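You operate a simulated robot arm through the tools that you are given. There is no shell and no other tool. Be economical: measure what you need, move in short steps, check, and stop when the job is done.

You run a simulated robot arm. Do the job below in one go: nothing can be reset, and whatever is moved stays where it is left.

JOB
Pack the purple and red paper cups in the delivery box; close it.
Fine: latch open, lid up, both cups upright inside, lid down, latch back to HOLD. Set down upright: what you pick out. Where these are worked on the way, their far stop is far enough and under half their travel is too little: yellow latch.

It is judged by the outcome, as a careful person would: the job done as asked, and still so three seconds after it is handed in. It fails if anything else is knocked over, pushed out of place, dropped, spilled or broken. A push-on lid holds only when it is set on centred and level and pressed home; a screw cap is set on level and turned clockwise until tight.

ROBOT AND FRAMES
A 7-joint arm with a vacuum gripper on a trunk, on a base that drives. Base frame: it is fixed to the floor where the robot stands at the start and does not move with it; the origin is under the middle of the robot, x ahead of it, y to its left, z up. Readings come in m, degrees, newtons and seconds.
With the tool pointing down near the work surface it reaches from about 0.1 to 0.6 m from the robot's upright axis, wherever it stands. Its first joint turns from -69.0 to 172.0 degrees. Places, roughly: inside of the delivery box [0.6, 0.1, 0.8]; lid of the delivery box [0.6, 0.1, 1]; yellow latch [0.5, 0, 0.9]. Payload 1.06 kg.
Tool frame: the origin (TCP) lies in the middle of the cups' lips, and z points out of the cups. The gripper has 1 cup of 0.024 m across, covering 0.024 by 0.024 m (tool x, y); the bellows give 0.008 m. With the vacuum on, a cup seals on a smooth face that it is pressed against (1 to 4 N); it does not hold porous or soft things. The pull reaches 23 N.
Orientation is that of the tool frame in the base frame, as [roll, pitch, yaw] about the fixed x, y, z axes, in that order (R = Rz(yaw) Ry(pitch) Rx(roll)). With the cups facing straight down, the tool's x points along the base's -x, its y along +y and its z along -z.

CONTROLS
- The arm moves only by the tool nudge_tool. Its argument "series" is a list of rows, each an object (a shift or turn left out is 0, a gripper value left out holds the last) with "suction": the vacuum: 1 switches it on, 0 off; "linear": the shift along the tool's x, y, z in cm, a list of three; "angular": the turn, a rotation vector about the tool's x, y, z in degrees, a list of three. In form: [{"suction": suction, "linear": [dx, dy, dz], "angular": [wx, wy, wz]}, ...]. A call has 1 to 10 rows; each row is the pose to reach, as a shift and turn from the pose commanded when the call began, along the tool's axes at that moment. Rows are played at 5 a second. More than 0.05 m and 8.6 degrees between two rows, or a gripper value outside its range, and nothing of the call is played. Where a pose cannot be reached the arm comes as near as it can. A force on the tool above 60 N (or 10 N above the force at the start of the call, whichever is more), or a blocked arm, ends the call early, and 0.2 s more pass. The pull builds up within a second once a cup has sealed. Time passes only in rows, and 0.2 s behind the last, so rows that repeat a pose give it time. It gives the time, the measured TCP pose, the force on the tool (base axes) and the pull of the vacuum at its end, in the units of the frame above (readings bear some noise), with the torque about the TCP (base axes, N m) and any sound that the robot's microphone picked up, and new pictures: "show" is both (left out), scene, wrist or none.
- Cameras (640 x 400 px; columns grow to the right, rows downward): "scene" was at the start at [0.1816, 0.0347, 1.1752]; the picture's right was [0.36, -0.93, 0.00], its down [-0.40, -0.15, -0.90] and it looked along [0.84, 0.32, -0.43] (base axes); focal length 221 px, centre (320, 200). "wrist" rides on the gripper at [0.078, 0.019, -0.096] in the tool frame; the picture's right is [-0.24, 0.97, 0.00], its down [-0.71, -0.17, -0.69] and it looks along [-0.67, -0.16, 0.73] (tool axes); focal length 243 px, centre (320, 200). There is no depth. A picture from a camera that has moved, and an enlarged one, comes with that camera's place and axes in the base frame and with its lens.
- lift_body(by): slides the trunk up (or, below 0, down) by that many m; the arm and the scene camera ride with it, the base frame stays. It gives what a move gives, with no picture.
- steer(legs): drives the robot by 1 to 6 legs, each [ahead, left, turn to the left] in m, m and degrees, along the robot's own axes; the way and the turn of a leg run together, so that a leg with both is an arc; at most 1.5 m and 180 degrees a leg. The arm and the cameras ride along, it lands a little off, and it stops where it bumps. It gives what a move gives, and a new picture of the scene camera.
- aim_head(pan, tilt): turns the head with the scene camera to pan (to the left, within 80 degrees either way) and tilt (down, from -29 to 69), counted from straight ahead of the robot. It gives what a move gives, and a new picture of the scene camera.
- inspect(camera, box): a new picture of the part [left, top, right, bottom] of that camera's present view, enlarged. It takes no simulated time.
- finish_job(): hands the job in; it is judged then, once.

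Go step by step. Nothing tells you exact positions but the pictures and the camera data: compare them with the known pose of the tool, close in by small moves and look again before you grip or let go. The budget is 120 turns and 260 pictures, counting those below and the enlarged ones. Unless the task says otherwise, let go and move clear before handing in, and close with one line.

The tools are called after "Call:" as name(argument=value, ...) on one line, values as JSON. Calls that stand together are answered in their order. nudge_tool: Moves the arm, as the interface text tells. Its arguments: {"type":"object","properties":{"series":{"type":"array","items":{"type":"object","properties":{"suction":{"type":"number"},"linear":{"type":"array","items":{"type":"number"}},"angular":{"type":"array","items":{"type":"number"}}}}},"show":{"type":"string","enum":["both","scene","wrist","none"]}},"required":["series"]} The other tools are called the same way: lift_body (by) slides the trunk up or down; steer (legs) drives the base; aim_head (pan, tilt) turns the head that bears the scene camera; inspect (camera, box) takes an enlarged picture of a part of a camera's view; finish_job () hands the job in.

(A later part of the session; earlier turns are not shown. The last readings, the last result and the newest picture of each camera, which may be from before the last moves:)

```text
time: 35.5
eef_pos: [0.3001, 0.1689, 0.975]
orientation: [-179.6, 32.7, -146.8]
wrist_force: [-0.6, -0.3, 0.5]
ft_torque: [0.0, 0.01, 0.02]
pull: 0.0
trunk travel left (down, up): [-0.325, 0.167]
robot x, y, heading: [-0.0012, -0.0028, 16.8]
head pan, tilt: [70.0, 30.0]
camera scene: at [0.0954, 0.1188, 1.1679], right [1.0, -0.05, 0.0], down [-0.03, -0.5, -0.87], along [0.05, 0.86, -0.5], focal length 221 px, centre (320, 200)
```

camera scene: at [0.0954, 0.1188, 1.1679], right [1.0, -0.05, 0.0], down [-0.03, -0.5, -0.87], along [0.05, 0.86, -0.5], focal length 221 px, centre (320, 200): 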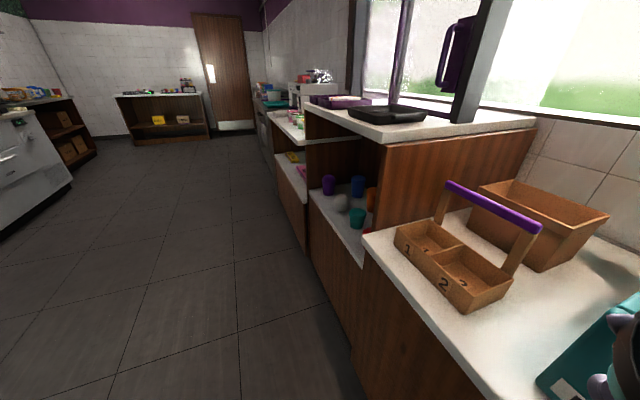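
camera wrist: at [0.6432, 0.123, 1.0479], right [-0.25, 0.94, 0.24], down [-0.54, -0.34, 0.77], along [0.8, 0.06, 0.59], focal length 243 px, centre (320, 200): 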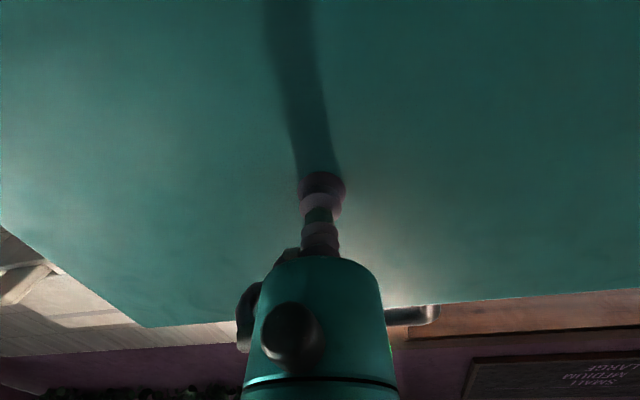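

The tool must still be straightened; I do that and pull it in, then drive left along the counter.

Call:
nudge_tool(series=[{"linear": [0, 0, 0], "angular": [0, 8, 0]}, {"linear": [0, 0, 0], "angular": [0, 16, 0]}, {"linear": [0, 0, 0], "angular": [0, 24, 0]}, {"linear": [1, 0, -0.6], "angular": [0, 32.5, 0]}, {"linear": [4, 0, -2], "angular": [0, 32.7, 0]}, {"linear": [7, 0, -4.2], "angular": [0, 32.7, 0]}], show="none")

Call:
steer(legs=[[0, 0.6, 0]])

```text
time: 36.9
eef_pos: [0.2345, 0.1228, 0.9739]
orientation: [-179.7, -0.1, -147.0]
wrist_force: [-0.1, -0.4, -0.1]
ft_torque: [0.0, 0.01, -0.01]
pull: 0.1
trunk travel left (down, up): [-0.325, 0.167]
robot x, y, heading: [-0.0052, 0.0003, 16.8]
head pan, tilt: [70.0, 30.0]
```

```text
time: 42.6
eef_pos: [0.0594, 0.6964, 0.9731]
orientation: [-179.7, 0.0, -146.7]
wrist_force: [-0.1, -0.3, 0.0]
ft_torque: [-0.02, 0.01, 0.02]
pull: 0.1
trunk travel left (down, up): [-0.325, 0.167]
robot x, y, heading: [-0.1774, 0.5739, 16.8]
head pan, tilt: [70.0, 30.0]
camera scene: at [-0.0802, 0.6918, 1.1679], right [1.0, -0.05, 0.0], down [-0.03, -0.5, -0.87], along [0.04, 0.86, -0.5], focal length 221 px, centre (320, 200)
```

scene: 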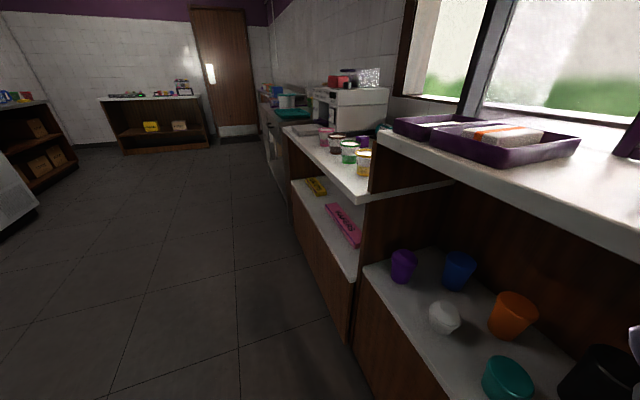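

Now several cups are visible on the shelf: purple, blue, orange, teal, something white, and black. I turn the head to face them and look for red.

Call:
aim_head(pan=25, tilt=45)

Call:
inspect(camera="wrist", box=[0, 0, 640, 400])

```text
time: 43.7
eef_pos: [0.0581, 0.6975, 0.9718]
orientation: [-179.7, -0.1, -146.8]
wrist_force: [0.2, 0.2, 0.7]
ft_torque: [-0.03, -0.01, -0.01]
pull: 0.2
trunk travel left (down, up): [-0.325, 0.167]
robot x, y, heading: [-0.1765, 0.5717, 16.8]
head pan, tilt: [25.0, 45.0]
camera scene: at [-0.0244, 0.656, 1.1453], right [0.67, -0.74, 0.0], down [-0.52, -0.47, -0.71], along [0.52, 0.47, -0.71], focal length 221 px, centre (320, 200)
```

scene: 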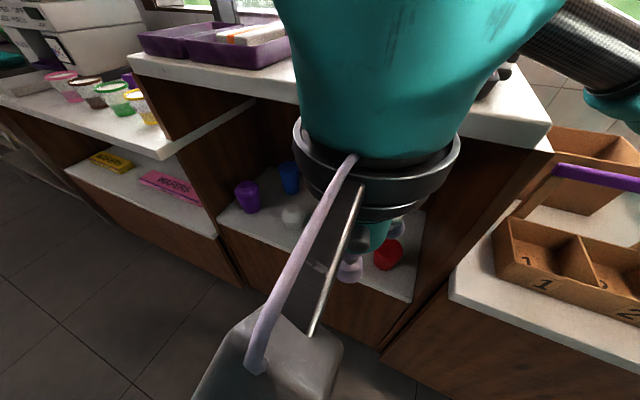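

```text
1.00 times, centred on (320, 200) of wrist (not enlarged: the box is as wide or as high as the picture)
camera zoom: at [-0.0178, 0.6691, 1.0687], right [-0.34, 0.94, 0.0], down [0.68, 0.25, 0.69], along [0.65, 0.23, -0.73], focal length 243 px, centre (320, 200)
```

zoom: 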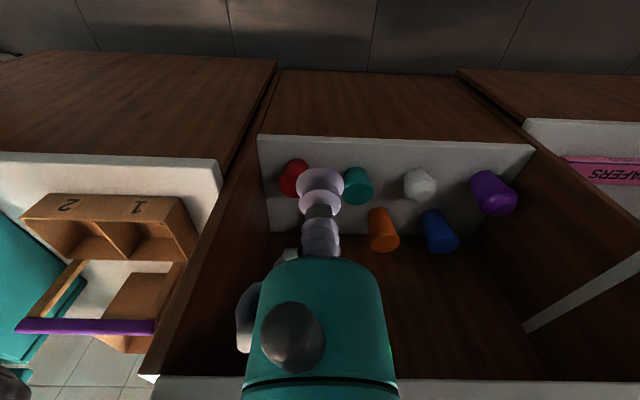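

Red is at about (0.298, 0.723, 0.67) and purple at about (0.188, 1.142, 0.67), shelf at roughly z 0.62. I inspect them closely to see how they stand.

Call:
inspect(camera="wrist", box=[260, 130, 420, 230])

Call:
inspect(camera="wrist", box=[390, 140, 550, 240])

Call:
inspect(camera="scene", box=[210, 150, 450, 300])

```text
4.00 times, centred on (340, 180) of wrist
camera zoom: at [-0.0178, 0.6691, 1.0687], right [-0.34, 0.94, 0.0], down [0.68, 0.25, 0.69], along [0.65, 0.23, -0.73], focal length 970 px, centre (240, 280)
```

zoom: 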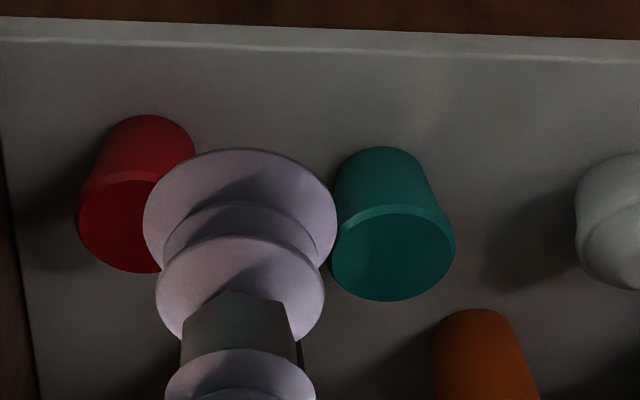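

```text
4.00 times, centred on (470, 190) of wrist
camera zoom: at [-0.0178, 0.6691, 1.0687], right [-0.34, 0.94, 0.0], down [0.68, 0.25, 0.69], along [0.65, 0.23, -0.73], focal length 970 px, centre (-280, 240)
```

zoom: 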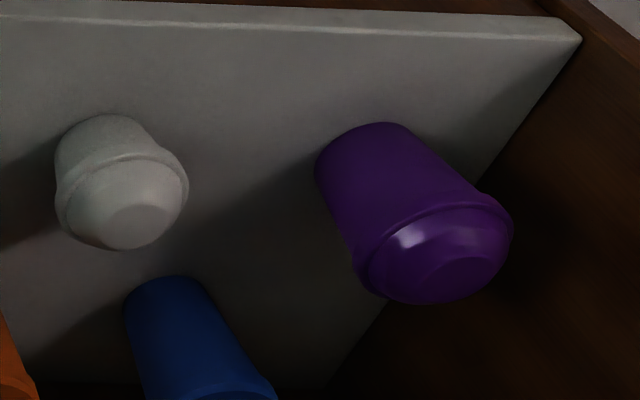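

```text
2.67 times, centred on (330, 225) of scene
camera zoom: at [-0.0244, 0.656, 1.1453], right [0.67, -0.74, 0.0], down [-0.52, -0.47, -0.71], along [0.52, 0.47, -0.71], focal length 588 px, centre (293, 133)
```

zoom: 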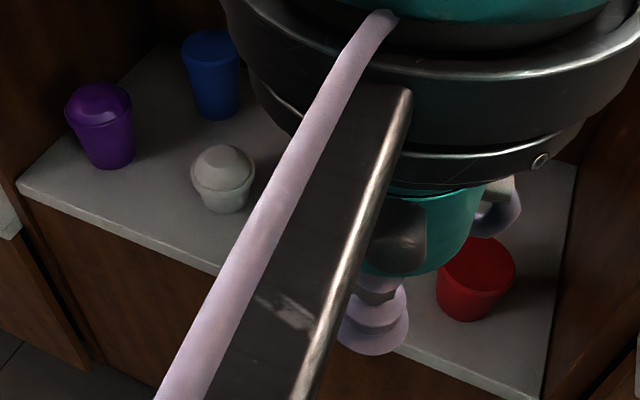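

Both are upright with solid tops: red has a flat lid, purple a domed lid with a flat crown. The shelf is under an overhanging worktop (front edge n≈0.44, z≈1.0), so I square the tool to the cabinet, lower the trunk, and look in from lower down.

Call:
nudge_tool(series=[{"angular": [0, 0, 8]}, {"angular": [0, 0, 16]}, {"angular": [0, 0, 16]}], show="none")

Call:
lift_body(by=-0.2)

Call:
aim_head(pan=-15, tilt=30)

Call:
inspect(camera="wrist", box=[0, 0, 640, 400])

```text
time: 44.5
eef_pos: [0.0579, 0.6959, 0.9731]
orientation: [-179.7, 0.0, -162.8]
wrist_force: [0.3, 0.3, -0.2]
ft_torque: [-0.02, -0.02, 0.02]
pull: 0.1
trunk travel left (down, up): [-0.325, 0.167]
robot x, y, heading: [-0.1761, 0.5687, 17.2]
head pan, tilt: [25.0, 45.0]
```

```text
time: 46.7
eef_pos: [0.0699, 0.7031, 0.7753]
orientation: [-179.1, -1.5, -167.1]
wrist_force: [-0.9, -0.5, -0.9]
ft_torque: [0.01, 0.0, 0.01]
pull: 0.0
trunk travel left (down, up): [-0.125, 0.367]
robot x, y, heading: [-0.1724, 0.5723, 17.1]
head pan, tilt: [25.0, 45.0]
```

```text
time: 47.8
eef_pos: [0.0638, 0.6967, 0.777]
orientation: [-179.8, -0.7, -165.1]
wrist_force: [-0.1, 0.0, 0.0]
ft_torque: [0.02, 0.0, -0.02]
pull: 0.1
trunk travel left (down, up): [-0.125, 0.367]
robot x, y, heading: [-0.1771, 0.5724, 17.1]
head pan, tilt: [-15.0, 30.0]
camera scene: at [0.0407, 0.6686, 0.9627], right [0.58, -0.81, 0.0], down [-0.38, -0.27, -0.88], along [0.72, 0.51, -0.47], focal length 221 px, centre (320, 200)
```

scene: 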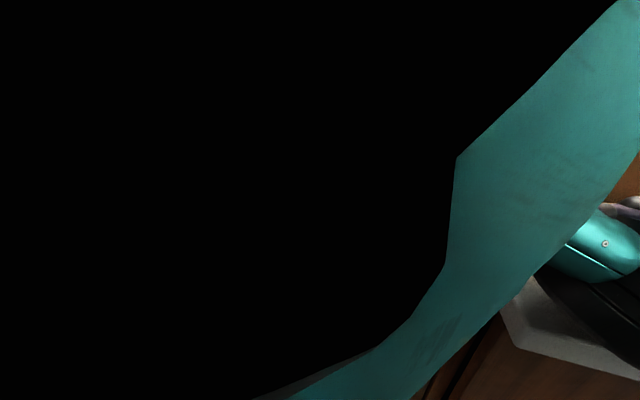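

```text
1.00 times, centred on (320, 200) of wrist (not enlarged: the box is as wide or as high as the picture)
camera zoom: at [-0.0162, 0.6957, 0.8731], right [-0.02, 1.0, -0.01], down [0.74, 0.02, 0.68], along [0.68, 0.01, -0.74], focal length 243 px, centre (320, 200)
```

zoom: 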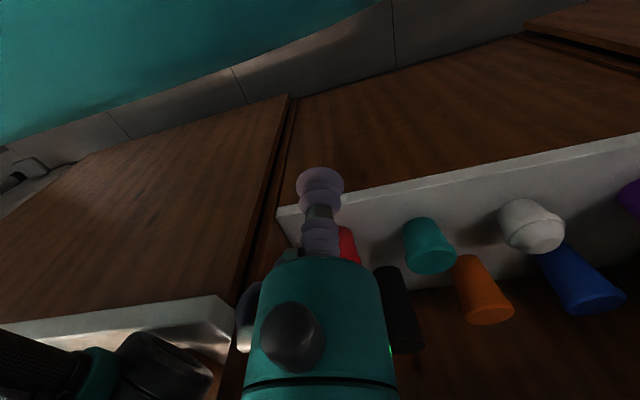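

The head camera ended up against the arm, so I pan it away left, and move the tool out in front of red with a forward tilt.

Call:
aim_head(pan=45, tilt=30)

Call:
nudge_tool(series=[{"linear": [-3, -1, -1], "angular": [0, -4, 0]}, {"linear": [-6, -2, -2], "angular": [0, -9, 0]}, {"linear": [-9, -3, -2], "angular": [0, -14, 0]}, {"linear": [-12, -4, -2], "angular": [0, -20, 0]}, {"linear": [-12, -4, -2], "angular": [0, -20, 0]}])

```text
time: 49.1
eef_pos: [0.06, 0.6972, 0.7718]
orientation: [-178.9, 0.1, -163.7]
wrist_force: [0.5, 0.3, -0.1]
ft_torque: [0.02, -0.04, -0.01]
pull: 0.0
trunk travel left (down, up): [-0.125, 0.367]
robot x, y, heading: [-0.1783, 0.5723, 17.2]
head pan, tilt: [45.0, 30.0]
camera scene: at [0.0295, 0.6832, 0.9664], right [0.74, -0.67, 0.0], down [-0.29, -0.32, -0.9], along [0.6, 0.67, -0.43], focal length 221 px, centre (320, 200)
```

scene: 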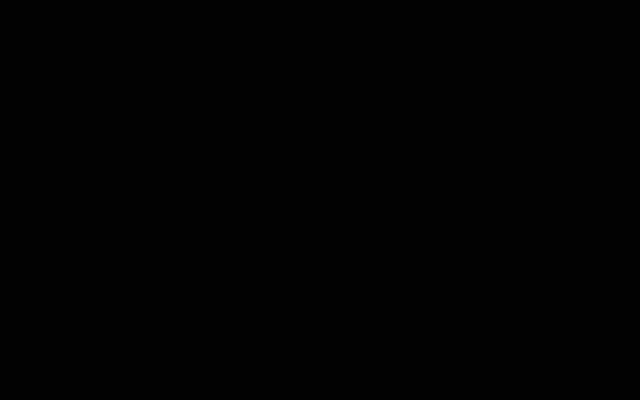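

```text
time: 50.3
eef_pos: [0.1852, 0.6945, 0.7937]
orientation: [-179.9, 20.2, -162.4]
wrist_force: [0.5, -0.7, 0.5]
ft_torque: [-0.01, 0.0, 0.04]
pull: 0.0
trunk travel left (down, up): [-0.125, 0.367]
robot x, y, heading: [-0.1757, 0.5711, 17.0]
head pan, tilt: [45.0, 30.0]
camera scene: at [0.0122, 0.6981, 0.9586], right [0.88, -0.47, 0.0], down [-0.23, -0.44, -0.87], along [0.4, 0.77, -0.5], focal length 221 px, centre (320, 200)
camera wrist: at [0.0769, 0.6802, 0.8569], right [-0.08, 0.99, 0.08], down [0.46, -0.03, 0.89], along [0.88, 0.11, -0.45], focal length 243 px, centre (320, 200)
```

scene: 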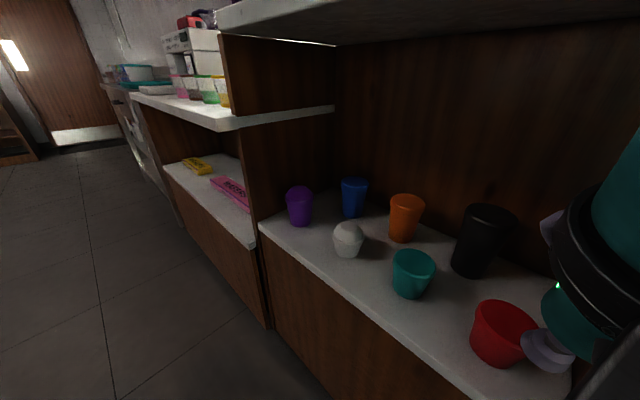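
wrist: 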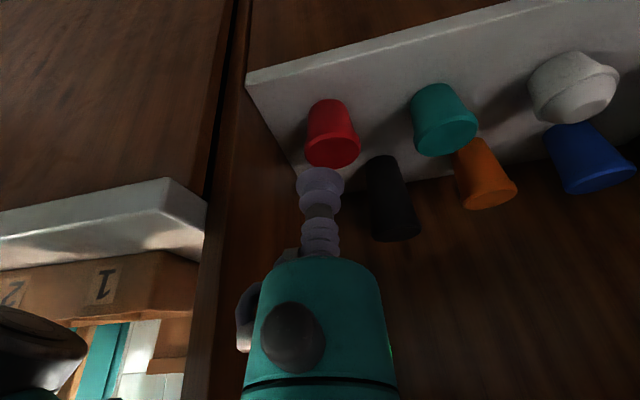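

Now I have a clear view into the shelf. I zoom on red to see whether its top is a lid or an open mouth.

Call:
inspect(camera="scene", box=[380, 200, 600, 400])

Call:
inspect(camera="scene", box=[270, 160, 450, 280])

Call:
inspect(camera="wrist", box=[260, 70, 500, 220])

```text
2.00 times, centred on (490, 300) of scene
camera zoom: at [0.0122, 0.6981, 0.9586], right [0.88, -0.47, 0.0], down [-0.23, -0.44, -0.87], along [0.4, 0.77, -0.5], focal length 441 px, centre (-20, 0)
```

zoom: 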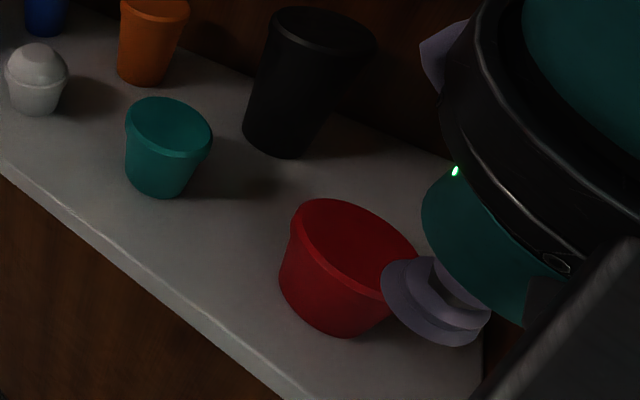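

```text
3.33 times, centred on (360, 220) of scene
camera zoom: at [0.0122, 0.6981, 0.9586], right [0.88, -0.47, 0.0], down [-0.23, -0.44, -0.87], along [0.4, 0.77, -0.5], focal length 736 px, centre (187, 133)
```

zoom: 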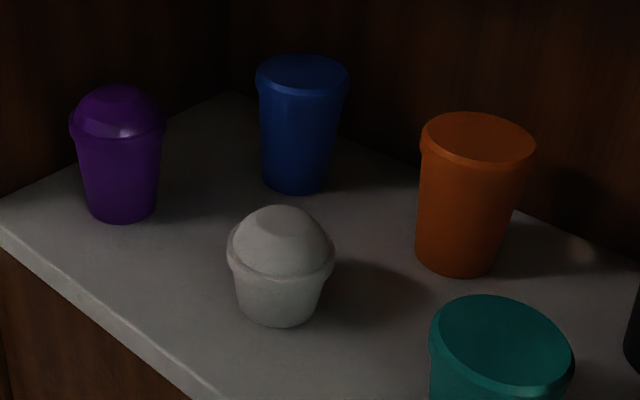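

```text
2.67 times, centred on (380, 145) of wrist
camera zoom: at [0.0769, 0.6802, 0.8569], right [-0.08, 0.99, 0.08], down [0.46, -0.03, 0.89], along [0.88, 0.11, -0.45], focal length 647 px, centre (160, 347)
```

zoom: 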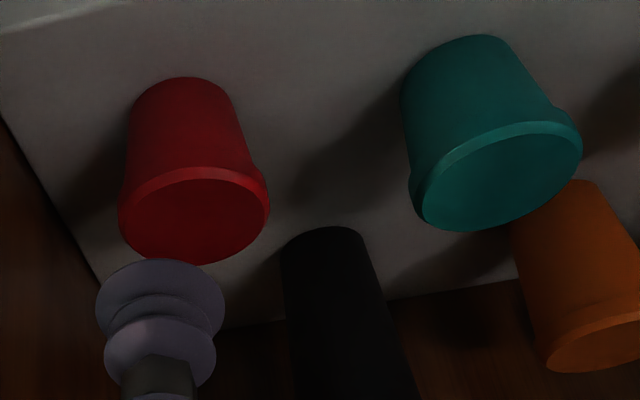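

All cups carry flat or domed lids; red's lid top is at (0.328, 0.735, 0.654) and purple's crown at about (0.198, 1.162, 0.70). The elbow sits to the right over the counter, so I'll retract, raise the trunk, and re-park further left so the arm comes in from the aisle.

Call:
nudge_tool(series=[{"linear": [2.8, 2.5, -1], "angular": [0, 4, 0]}, {"linear": [5.6, 5, -2], "angular": [0, 8, 0]}, {"linear": [8.4, 7.5, -3], "angular": [0, 14, 0]}, {"linear": [11.3, 10, -4.1], "angular": [0, 20, 0]}, {"linear": [11.3, 10, -4.1], "angular": [0, 20, 0]}], show="none")

Call:
lift_body(by=0.23)

Call:
steer(legs=[[0, 0.38, 0]])

```text
time: 51.5
eef_pos: [0.0342, 0.7504, 0.7956]
orientation: [-179.9, 0.7, -162.6]
wrist_force: [-0.6, 0.2, -0.8]
ft_torque: [-0.01, 0.0, 0.0]
pull: 0.1
trunk travel left (down, up): [-0.125, 0.367]
robot x, y, heading: [-0.1759, 0.5737, 17.1]
head pan, tilt: [45.0, 30.0]
```

```text
time: 53.9
eef_pos: [0.0399, 0.7548, 1.0226]
orientation: [-179.7, 0.0, -162.7]
wrist_force: [-0.5, -0.3, 0.5]
ft_torque: [0.02, 0.05, 0.02]
pull: 0.1
trunk travel left (down, up): [-0.355, 0.137]
robot x, y, heading: [-0.1731, 0.5694, 17.3]
head pan, tilt: [45.0, 30.0]
```

```text
time: 57.7
eef_pos: [-0.0698, 1.1134, 1.0231]
orientation: [-179.8, 0.0, -162.9]
wrist_force: [-0.4, -0.5, 0.2]
ft_torque: [0.03, 0.01, 0.01]
pull: 0.1
trunk travel left (down, up): [-0.355, 0.137]
robot x, y, heading: [-0.2863, 0.9292, 17.1]
head pan, tilt: [45.0, 30.0]
camera scene: at [-0.1601, 1.039, 1.198], right [0.88, -0.47, 0.0], down [-0.23, -0.44, -0.87], along [0.4, 0.77, -0.5], focal length 221 px, centre (320, 200)
```

scene: 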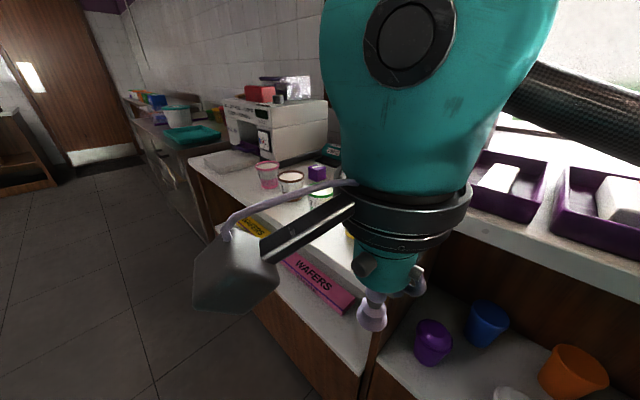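

I'm now parked at the purple end. I swing the tool to the robot's right, clear of the head, so that the elbow goes back over the aisle.

Call:
nudge_tool(series=[{"linear": [-2, -3, -2]}, {"linear": [-4, -7, -3]}, {"linear": [-5, -11.5, -3]}, {"linear": [-5, -16, -3]}, {"linear": [-4, -20, -3]}, {"linear": [-3, -24, -3]}, {"linear": [-1, -28, -3]}, {"linear": [0, -32, -3]}, {"linear": [1, -36, -3]}, {"linear": [1, -36, -3]}])

```text
time: 59.9
eef_pos: [0.0261, 0.7698, 1.0508]
orientation: [-179.8, 0.0, -162.5]
wrist_force: [-0.1, -0.5, 0.3]
ft_torque: [-0.03, -0.02, 0.01]
pull: 0.1
trunk travel left (down, up): [-0.355, 0.137]
robot x, y, heading: [-0.2889, 0.9316, 17.0]
head pan, tilt: [45.0, 30.0]
camera scene: at [-0.1599, 1.039, 1.198], right [0.88, -0.47, 0.0], down [-0.23, -0.44, -0.87], along [0.4, 0.77, -0.5], focal length 221 px, centre (320, 200)
camera wrist: at [-0.0546, 0.7638, 1.1458], right [-0.07, 1.0, 0.0], down [0.73, 0.05, 0.69], along [0.68, 0.04, -0.73], focal length 243 px, centre (320, 200)
```

scene: 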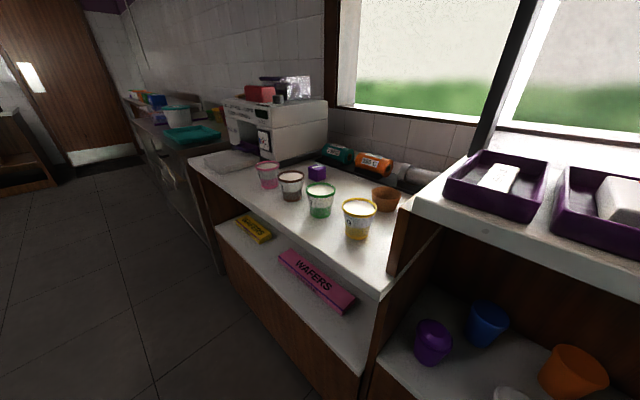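
wrist: 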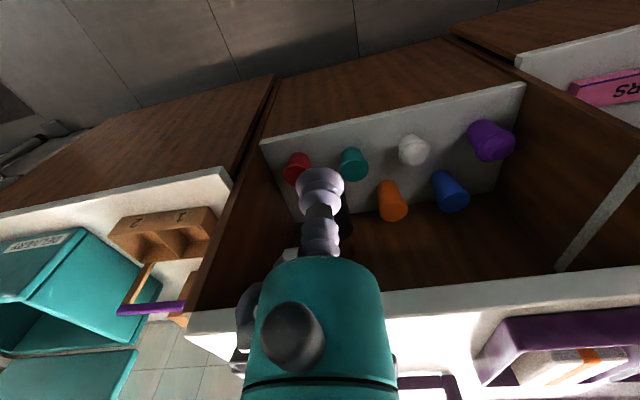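

I check the arm's right side with the head before driving in closer.

Call:
aim_head(pan=-30, tilt=40)

```text
time: 61.4
eef_pos: [0.0262, 0.7693, 1.0515]
orientation: [-179.7, 0.0, -162.8]
wrist_force: [0.3, 0.9, -0.9]
ft_torque: [-0.01, -0.01, 0.0]
pull: 0.1
trunk travel left (down, up): [-0.355, 0.137]
robot x, y, heading: [-0.2903, 0.9274, 17.1]
head pan, tilt: [-30.0, 40.0]
camera scene: at [-0.1194, 0.9401, 1.1827], right [-0.22, -0.98, 0.0], down [-0.63, 0.14, -0.77], along [0.75, -0.17, -0.64], focal length 221 px, centre (320, 200)
```

scene: 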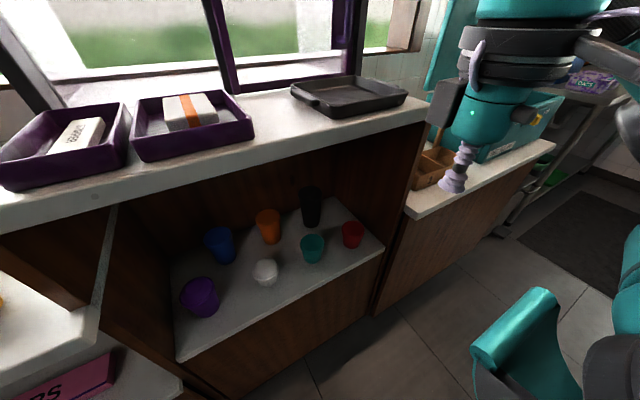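

The elbow now trails over the aisle and I can see the whole shelf. I drive a little forward and right, then lower the trunk.

Call:
steer(legs=[[0.09, -0.08, 0]])

Call:
lift_body(by=-0.25)

Call:
aim_head(pan=0, tilt=40)

Call:
inspect(camera="wrist", box=[0, 0, 640, 400])

```text
time: 62.8
eef_pos: [0.1346, 0.7182, 1.0503]
orientation: [-179.8, 0.0, -162.8]
wrist_force: [-0.1, 0.3, 0.2]
ft_torque: [-0.02, 0.03, -0.01]
pull: 0.1
trunk travel left (down, up): [-0.355, 0.137]
robot x, y, heading: [-0.1813, 0.8781, 17.0]
head pan, tilt: [-30.0, 40.0]
camera scene: at [-0.0109, 0.8882, 1.1826], right [-0.22, -0.97, 0.0], down [-0.63, 0.14, -0.77], along [0.75, -0.17, -0.64], focal length 221 px, centre (320, 200)
```

scene: 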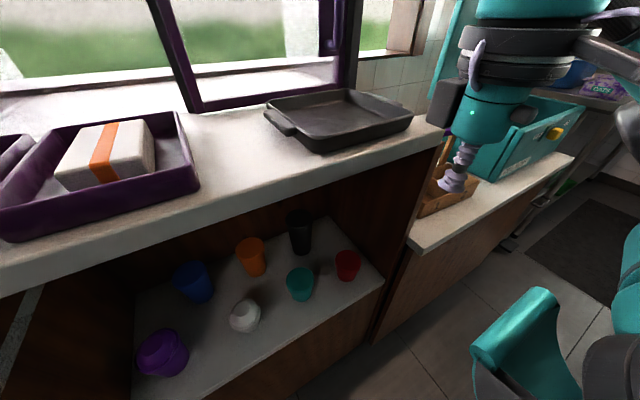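

```text
time: 65.4
eef_pos: [0.1341, 0.7185, 0.8004]
orientation: [-179.8, 0.0, -162.8]
wrist_force: [0.4, 0.4, 0.1]
ft_torque: [0.02, 0.02, 0.01]
pull: 0.1
trunk travel left (down, up): [-0.105, 0.387]
robot x, y, heading: [-0.1763, 0.8793, 16.9]
head pan, tilt: [-30.0, 40.0]
```

```text
time: 66.3
eef_pos: [0.1348, 0.718, 0.8009]
orientation: [-179.7, 0.0, -162.8]
wrist_force: [0.4, 0.2, 0.2]
ft_torque: [0.02, 0.01, 0.01]
pull: 0.1
trunk travel left (down, up): [-0.105, 0.387]
robot x, y, heading: [-0.1797, 0.8783, 17.0]
head pan, tilt: [0.0, 40.0]
camera scene: at [0.0558, 0.9534, 0.92], right [0.29, -0.96, 0.0], down [-0.61, -0.19, -0.77], along [0.73, 0.22, -0.64], focal length 221 px, centre (320, 200)
```

scene: 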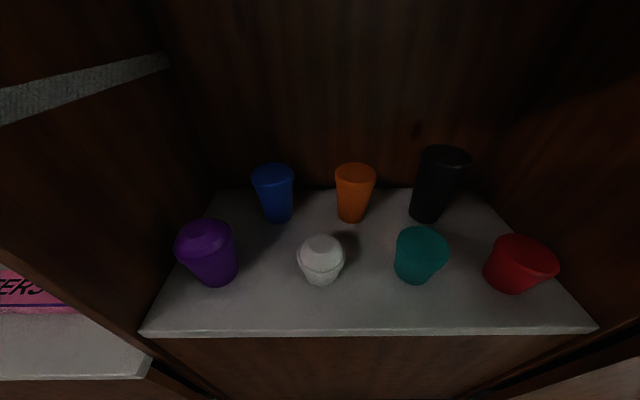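

```text
1.00 times, centred on (320, 200) of wrist (not enlarged: the box is as wide or as high as the picture)
camera zoom: at [0.0532, 0.7124, 0.8959], right [-0.06, 1.0, 0.0], down [0.73, 0.05, 0.69], along [0.69, 0.04, -0.73], focal length 243 px, centre (320, 200)
```

zoom: 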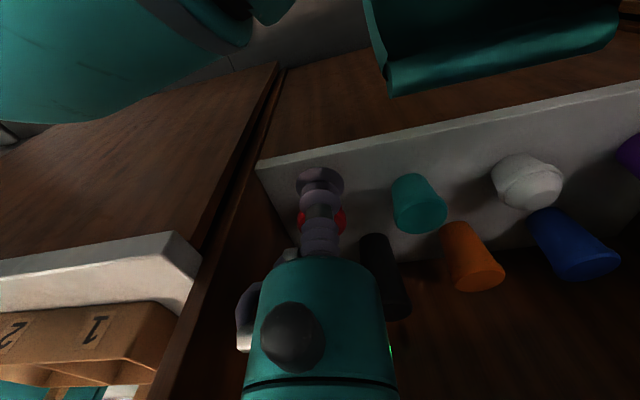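

Red and purple positions are confirmed. Before entering, I need to know where the forearm runs relative to the alcove's right panel, so I look right.

Call:
aim_head(pan=-50, tilt=20)

```text
time: 67.5
eef_pos: [0.1342, 0.7182, 0.7995]
orientation: [-179.7, 0.0, -162.8]
wrist_force: [0.0, -0.5, 0.8]
ft_torque: [0.04, 0.03, 0.01]
pull: 0.1
trunk travel left (down, up): [-0.105, 0.387]
robot x, y, heading: [-0.1751, 0.8772, 16.9]
head pan, tilt: [-50.0, 20.0]
camera scene: at [0.0527, 0.8779, 0.9514], right [-0.54, -0.84, 0.0], down [-0.29, 0.19, -0.94], along [0.79, -0.51, -0.34], focal length 221 px, centre (320, 200)
```

scene: 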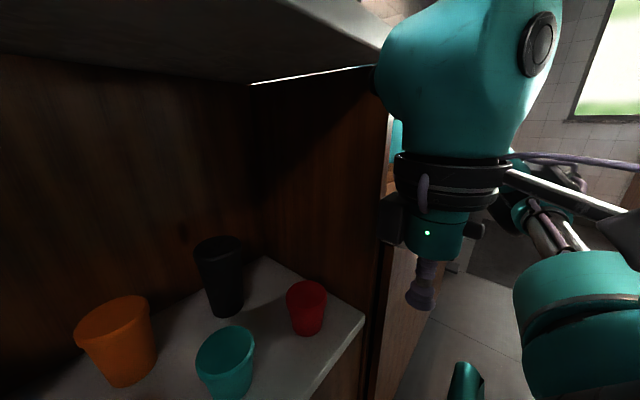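

The forearm runs to the right because the shoulder is near its joint limit. I turn the robot to the right so the cup lies ahead-left of it, which should bring the forearm in from behind.

Call:
steer(legs=[[0, 0, -45]])

Call:
aim_head(pan=30, tilt=40)

```text
time: 70.0
eef_pos: [-0.0696, 0.546, 0.7999]
orientation: [-179.7, 0.0, 152.4]
wrist_force: [0.7, -0.3, -0.9]
ft_torque: [0.04, 0.02, 0.01]
pull: 0.1
trunk travel left (down, up): [-0.105, 0.387]
robot x, y, heading: [-0.1751, 0.8818, -27.6]
head pan, tilt: [-50.0, 20.0]
camera scene: at [-0.0169, 0.7158, 0.9514], right [-0.98, -0.21, 0.0], down [-0.07, 0.33, -0.94], along [0.2, -0.92, -0.34], focal length 221 px, centre (320, 200)
```

scene: 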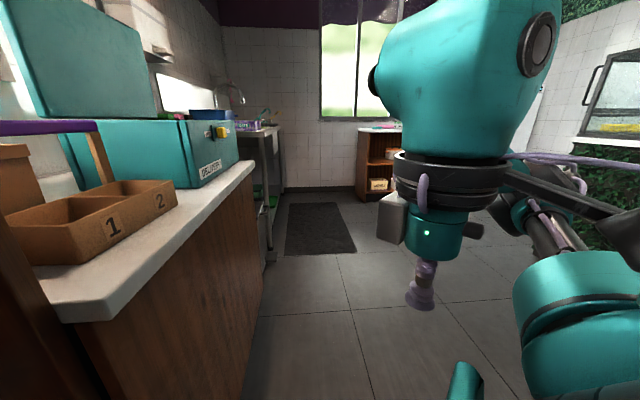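

```text
time: 71.5
eef_pos: [-0.0695, 0.5442, 0.8006]
orientation: [-179.7, 0.0, 152.5]
wrist_force: [0.2, 0.6, -0.3]
ft_torque: [0.0, 0.02, 0.01]
pull: 0.0
trunk travel left (down, up): [-0.105, 0.387]
robot x, y, heading: [-0.1784, 0.8767, -27.8]
head pan, tilt: [30.0, 40.0]
camera scene: at [0.0481, 0.8102, 0.92], right [0.04, -1.0, 0.0], down [-0.64, -0.03, -0.77], along [0.77, 0.03, -0.64], focal length 221 px, centre (320, 200)
```

scene: 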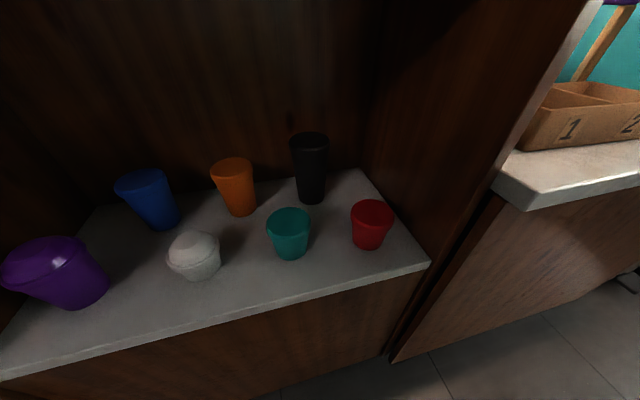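

Clear view now. I bring the tool down and across to a spot just in front of the shelf opposite red.

Call:
nudge_tool(series=[{"linear": [-3.5, 2, 1]}, {"linear": [-7, 5, 2]}, {"linear": [-9, 9, 3]}, {"linear": [-10.5, 13, 4]}, {"linear": [-10.8, 17, 5.5]}, {"linear": [-10.8, 21, 7]}, {"linear": [-10.8, 24.4, 8]}, {"linear": [-10.8, 24.4, 8]}])

```text
time: 73.3
eef_pos: [0.1399, 0.7119, 0.7183]
orientation: [-179.7, 0.1, 152.5]
wrist_force: [-1.0, -0.3, 1.4]
ft_torque: [0.01, 0.0, -0.01]
pull: 0.0
trunk travel left (down, up): [-0.105, 0.387]
robot x, y, heading: [-0.1836, 0.8788, -27.9]
head pan, tilt: [30.0, 40.0]
camera scene: at [0.0482, 0.8103, 0.92], right [0.04, -1.0, 0.0], down [-0.64, -0.03, -0.77], along [0.77, 0.03, -0.64], focal length 221 px, centre (320, 200)
camera wrist: at [0.0786, 0.7639, 0.8137], right [0.66, 0.75, 0.0], down [0.55, -0.48, 0.69], along [0.52, -0.45, -0.73], focal length 243 px, centre (320, 200)
```

scene: 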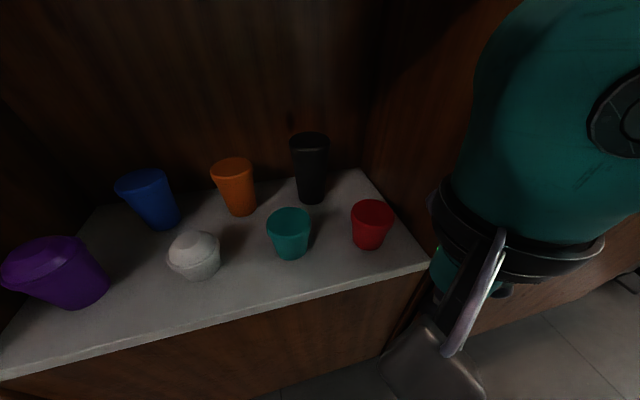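
wrist: 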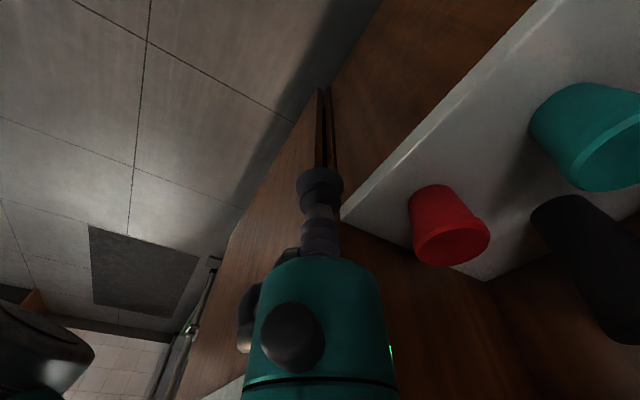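

The forearm now comes from behind-right, but the panel's front edge would still be tight. I pull back a little and re-park further left and closer.

Call:
nudge_tool(series=[{"linear": [3, 0, 0]}, {"linear": [6, 0, 0]}], show="none")

Call:
steer(legs=[[-0.02, 0.12, 0]])

Call:
aim_head(pan=10, tilt=40)

```text
time: 74.0
eef_pos: [0.0885, 0.7377, 0.7164]
orientation: [-179.2, 0.5, 151.7]
wrist_force: [0.0, -4.4, -2.3]
ft_torque: [0.27, -0.11, 0.26]
pull: 0.1
trunk travel left (down, up): [-0.105, 0.387]
robot x, y, heading: [-0.1824, 0.8803, -27.6]
head pan, tilt: [30.0, 40.0]
stopped in row 2: the force on the tool passed its limit at 62 N (the readings are from after the stop); the commanded pose is now the measured one
```

```text
time: 75.7
eef_pos: [0.1268, 0.8532, 0.7172]
orientation: [-179.3, 0.4, 151.6]
wrist_force: [3.4, -3.0, -9.6]
ft_torque: [-0.37, -0.15, -0.14]
pull: 0.0
trunk travel left (down, up): [-0.105, 0.387]
robot x, y, heading: [-0.1412, 0.9961, -27.8]
head pan, tilt: [30.0, 40.0]
camera scene: at [0.0864, 0.926, 0.92], right [0.04, -1.0, 0.0], down [-0.64, -0.03, -0.77], along [0.77, 0.03, -0.64], focal length 221 px, centre (320, 200)
```

scene: 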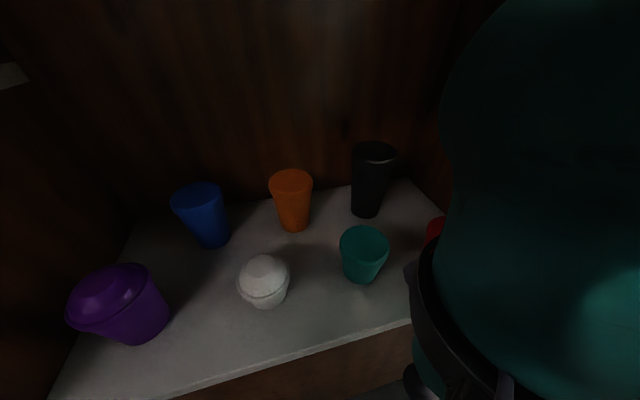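

```text
time: 76.5
eef_pos: [0.1277, 0.8535, 0.7163]
orientation: [-179.2, 0.3, 151.4]
wrist_force: [3.8, -4.8, -4.7]
ft_torque: [0.16, 0.03, 0.1]
pull: 0.0
trunk travel left (down, up): [-0.105, 0.387]
robot x, y, heading: [-0.1413, 0.9936, -27.9]
head pan, tilt: [10.0, 40.0]
camera scene: at [0.0826, 0.897, 0.92], right [-0.3, -0.95, 0.0], down [-0.61, 0.19, -0.77], along [0.73, -0.23, -0.64], focal length 221 px, centre (320, 200)
```

scene: 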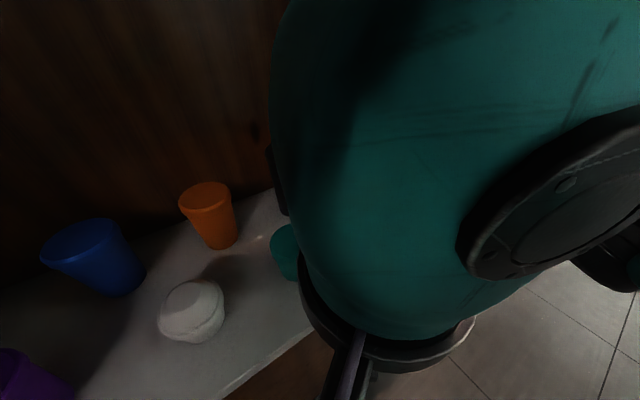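

The cup is now straight ahead of the robot (0.53 m). I advance above the shelf with a slight lean, staying below the overhang.

Call:
nudge_tool(series=[{"linear": [-3, 0, 0]}, {"linear": [-6, 0, 0]}, {"linear": [-9, 0, 0], "angular": [0, -3, 0]}, {"linear": [-12, -0.5, 0], "angular": [0, -6, 0]}, {"linear": [-15, -1, 0], "angular": [0, -9, 0]}, {"linear": [-18, -1.4, 0], "angular": [0, -12, 0]}, {"linear": [-18, -1.4, 0], "angular": [0, -12, 0]}])

```text
time: 78.1
eef_pos: [0.2771, 0.7544, 0.7191]
orientation: [-179.2, 12.5, 151.8]
wrist_force: [0.0, 0.1, -0.2]
ft_torque: [-0.01, -0.03, 0.01]
pull: 0.0
trunk travel left (down, up): [-0.105, 0.387]
robot x, y, heading: [-0.1392, 0.9934, -27.6]
head pan, tilt: [10.0, 40.0]
camera scene: at [0.0825, 0.8966, 0.92], right [-0.3, -0.95, 0.0], down [-0.61, 0.2, -0.77], along [0.73, -0.23, -0.64], focal length 221 px, centre (320, 200)
camera wrist: at [0.2008, 0.8174, 0.7947], right [0.67, 0.75, 0.04], down [0.4, -0.4, 0.82], along [0.63, -0.53, -0.57], focal length 243 px, centre (320, 200)
```

scene: 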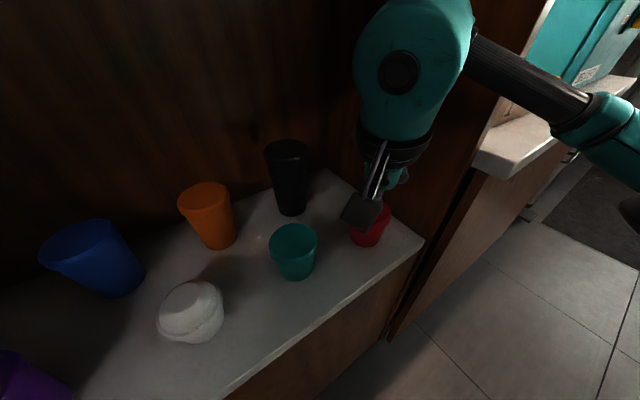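
wrist: 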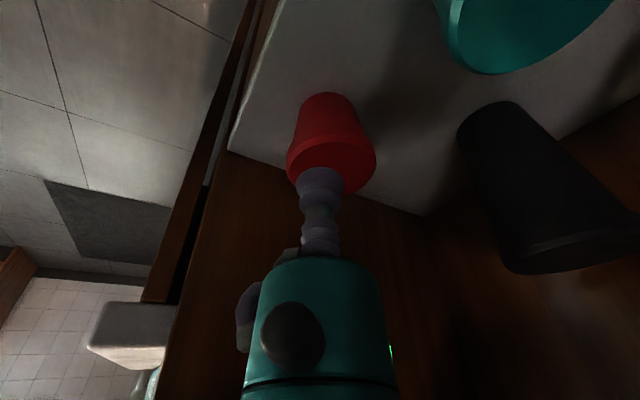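

Red lies under the lip's path and the forearm passes just in front of the panel. I move ahead 4 cm and down 3 cm with a touch more lean, then look again.

Call:
nudge_tool(series=[{"linear": [-1.9, 0.2, 0.4], "angular": [0, -1.5, 0]}, {"linear": [-3.7, 0.4, 1.4], "angular": [0, -3, 0]}, {"linear": [-3.3, 0.4, 3.8], "angular": [0, -3, 0]}, {"linear": [-3.3, 0.4, 3.8], "angular": [0, -3, 0]}])

Call:
inspect(camera="scene", box=[320, 0, 640, 260])

Call:
inspect(camera="wrist", box=[240, 80, 440, 230])

```text
time: 79.1
eef_pos: [0.3154, 0.7386, 0.6889]
orientation: [-179.2, 15.4, 151.6]
wrist_force: [-0.2, 0.1, 0.1]
ft_torque: [0.01, 0.01, -0.02]
pull: 0.1
trunk travel left (down, up): [-0.105, 0.387]
robot x, y, heading: [-0.1407, 0.9967, -27.6]
head pan, tilt: [10.0, 40.0]
camera scene: at [0.0825, 0.8966, 0.92], right [-0.3, -0.95, 0.0], down [-0.61, 0.2, -0.77], along [0.73, -0.23, -0.64], focal length 221 px, centre (320, 200)
camera wrist: at [0.2344, 0.8037, 0.7594], right [0.66, 0.75, 0.05], down [0.36, -0.38, 0.85], along [0.65, -0.54, -0.52], focal length 243 px, centre (320, 200)
```

scene: 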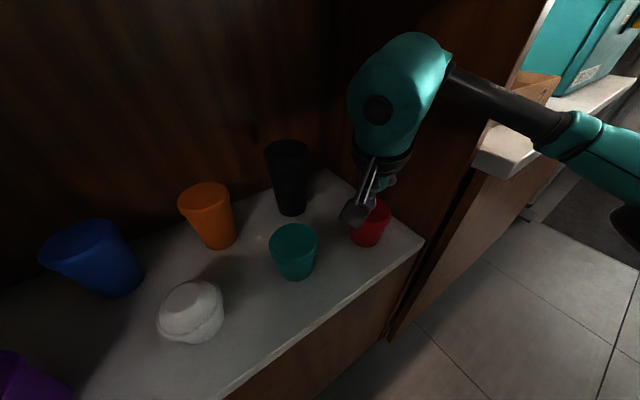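
wrist: 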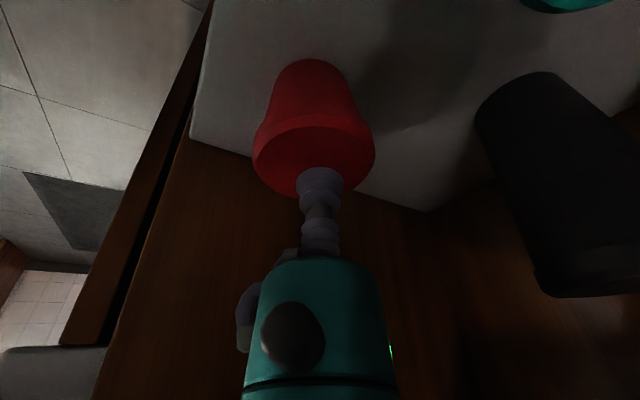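

```text
1.54 times, centred on (480, 130) of scene
camera zoom: at [0.0825, 0.8966, 0.92], right [-0.3, -0.95, 0.0], down [-0.61, 0.2, -0.77], along [0.73, -0.23, -0.64], focal length 339 px, centre (74, 308)
```

zoom: 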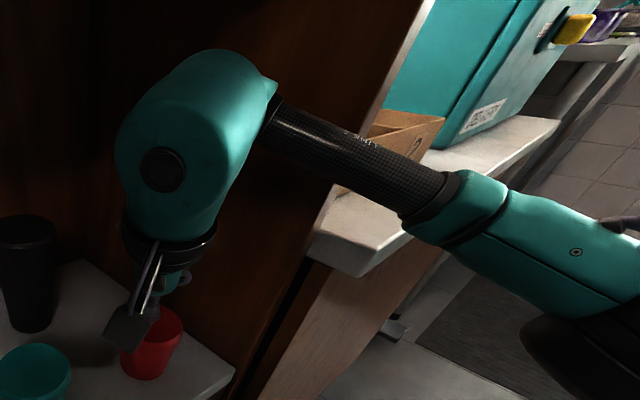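

```text
2.67 times, centred on (340, 155) of wrist
camera zoom: at [0.2344, 0.8037, 0.7594], right [0.66, 0.75, 0.05], down [0.36, -0.38, 0.85], along [0.65, -0.54, -0.52], focal length 647 px, centre (267, 320)
```

zoom: 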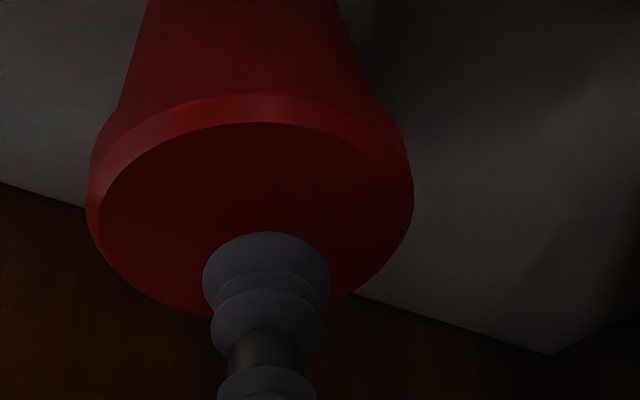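

The lip will land about 1.5 cm short of the lid's centre, so I add a bit forward, turn the vacuum on and descend in small steps.

Call:
nudge_tool(series=[{"suction": 1, "linear": [-0.2, -0.3, 2.0]}, {"suction": 1, "linear": [0.1, -0.3, 2.9]}, {"suction": 1, "linear": [0.2, -0.3, 3.3]}, {"suction": 1, "linear": [0.28, -0.3, 3.6]}, {"suction": 1, "linear": [0.28, -0.3, 3.6]}, {"suction": 1, "linear": [0.28, -0.3, 3.6]}])

```text
time: 80.0
eef_pos: [0.3233, 0.7318, 0.663]
orientation: [179.9, 16.5, 151.5]
wrist_force: [2.2, -3.2, 22.4]
ft_torque: [0.18, 0.64, 0.02]
pull: 23.1
trunk travel left (down, up): [-0.105, 0.387]
robot x, y, heading: [-0.1382, 0.996, -27.5]
head pan, tilt: [10.0, 40.0]
stopped in row 4: the force on the tool passed its limit at 64 N (the readings are from after the stop); the commanded pose is now the measured one
camera scene: at [0.082, 0.8967, 0.9201], right [-0.3, -0.95, 0.0], down [-0.61, 0.2, -0.77], along [0.73, -0.23, -0.64], focal length 221 px, centre (320, 200)
camera wrist: at [0.2417, 0.7972, 0.7325], right [0.66, 0.75, 0.07], down [0.34, -0.38, 0.86], along [0.66, -0.55, -0.51], focal length 243 px, centre (320, 200)
```

scene: 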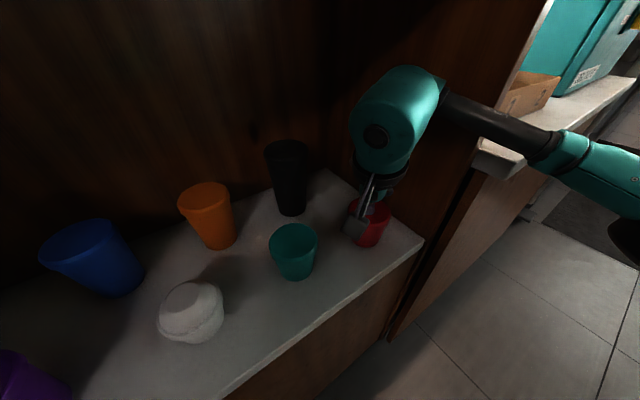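
wrist: 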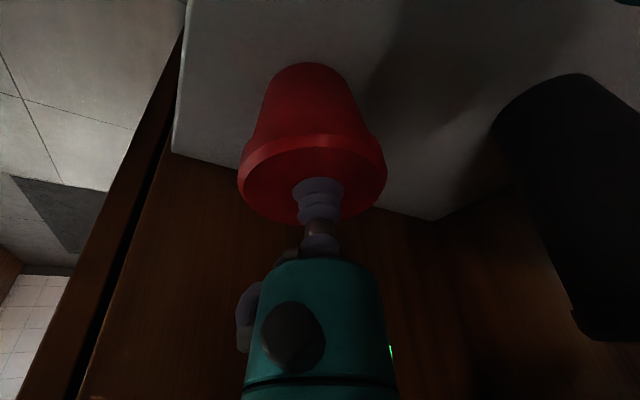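

Sealed with full pull. I lift straight up about 2 cm and check that the cup comes along.

Call:
nudge_tool(series=[{"linear": [-0.15, 0, -0.5]}, {"linear": [-0.3, 0, -1]}, {"linear": [-0.45, 0, -1.5]}, {"linear": [-0.7, 0, -2.4]}, {"linear": [-0.7, 0, -2.4]}])

```text
time: 81.2
eef_pos: [0.3222, 0.7332, 0.6844]
orientation: [-180.0, 16.2, 151.4]
wrist_force: [-0.3, 0.8, -1.0]
ft_torque: [0.03, 0.1, 0.01]
pull: 23.2
trunk travel left (down, up): [-0.105, 0.387]
robot x, y, heading: [-0.1368, 0.9946, -27.7]
head pan, tilt: [10.0, 40.0]
camera scene: at [0.0827, 0.8965, 0.92], right [-0.3, -0.95, 0.0], down [-0.61, 0.2, -0.77], along [0.73, -0.23, -0.64], focal length 221 px, centre (320, 200)
camera wrist: at [0.2416, 0.7973, 0.7549], right [0.66, 0.75, 0.06], down [0.35, -0.38, 0.85], along [0.66, -0.54, -0.52], focal length 243 px, centre (320, 200)
```

scene: 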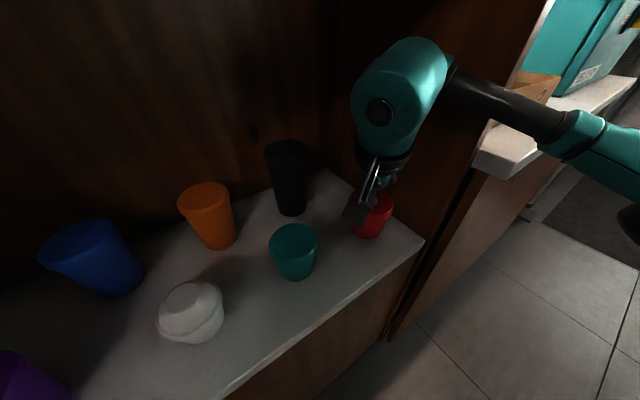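
wrist: 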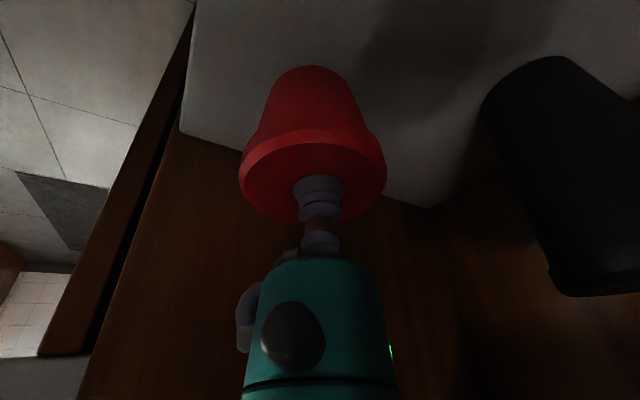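

Red is held and hanging free. I turn the head aside, raise the cup a little more and back out of the alcove.

Call:
aim_head(pan=75, tilt=20)

Call:
nudge_tool(series=[{"linear": [-0.4, 0, -1.5]}, {"linear": [-0.6, 0, -2.9]}, {"linear": [2.2, 0, -3.7]}, {"linear": [5.1, 0, -4.6]}, {"linear": [8, 0, -5.4]}, {"linear": [10.9, 0, -6.2]}, {"linear": [13.8, 0, -7]}, {"linear": [16.7, 0, -7.9]}, {"linear": [19.5, 0, -8.7]}, {"linear": [22, 0, -9.4]}])

```text
time: 82.6
eef_pos: [0.3225, 0.7331, 0.6844]
orientation: [-180.0, 16.2, 151.5]
wrist_force: [-0.1, -0.1, -2.2]
ft_torque: [0.06, 0.15, -0.01]
pull: 23.5
trunk travel left (down, up): [-0.105, 0.387]
robot x, y, heading: [-0.1398, 0.9962, -27.6]
head pan, tilt: [75.0, 20.0]
camera scene: at [0.0649, 0.9907, 0.9514], right [0.73, -0.68, 0.0], down [-0.23, -0.25, -0.94], along [0.64, 0.69, -0.34], focal length 221 px, centre (320, 200)
```

scene: 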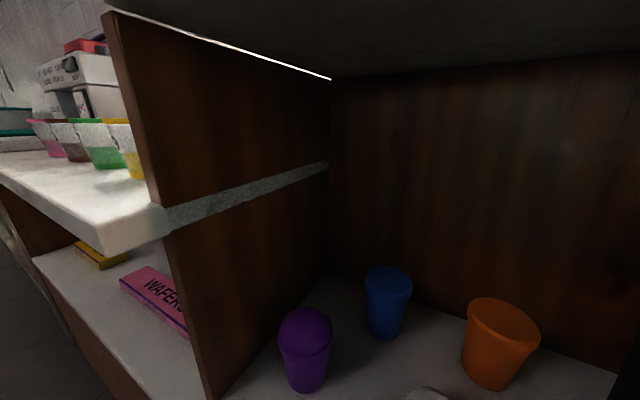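

```text
time: 84.6
eef_pos: [0.1413, 0.829, 0.7131]
orientation: [-179.4, 17.0, 150.6]
wrist_force: [1.5, -0.5, -6.0]
ft_torque: [-0.2, -0.27, -0.06]
pull: 22.9
trunk travel left (down, up): [-0.105, 0.387]
robot x, y, heading: [-0.141, 0.9986, -27.8]
head pan, tilt: [75.0, 20.0]
stopped in row 10: the force on the tool passed its limit at 132 N (the readings are from after the stop); the commanded pose is now the measured one
camera scene: at [0.0649, 0.9906, 0.9514], right [0.74, -0.68, 0.0], down [-0.23, -0.25, -0.94], along [0.64, 0.69, -0.34], focal length 221 px, centre (320, 200)
camera wrist: at [0.0618, 0.8953, 0.7818], right [0.68, 0.73, 0.06], down [0.33, -0.38, 0.86], along [0.66, -0.56, -0.5], focal length 243 px, centre (320, 200)
```

scene: 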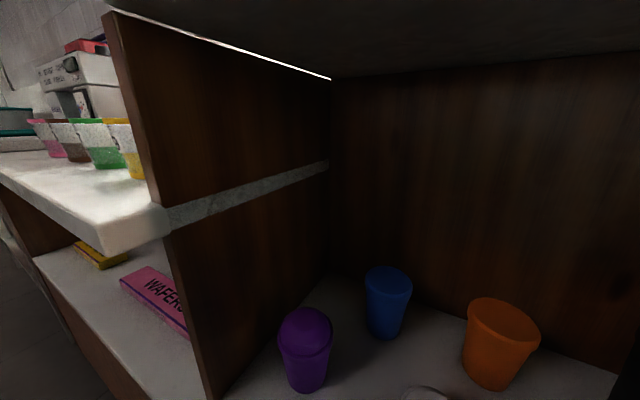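
wrist: 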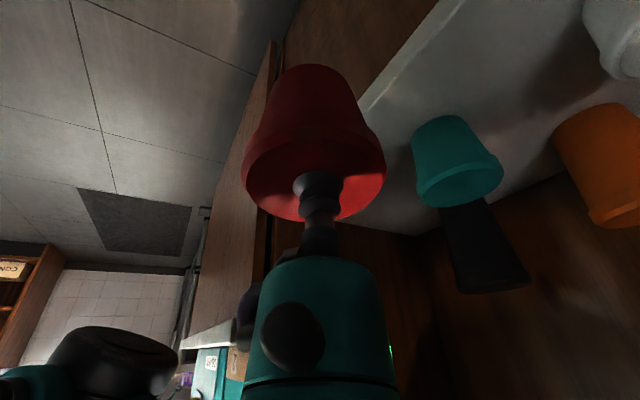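

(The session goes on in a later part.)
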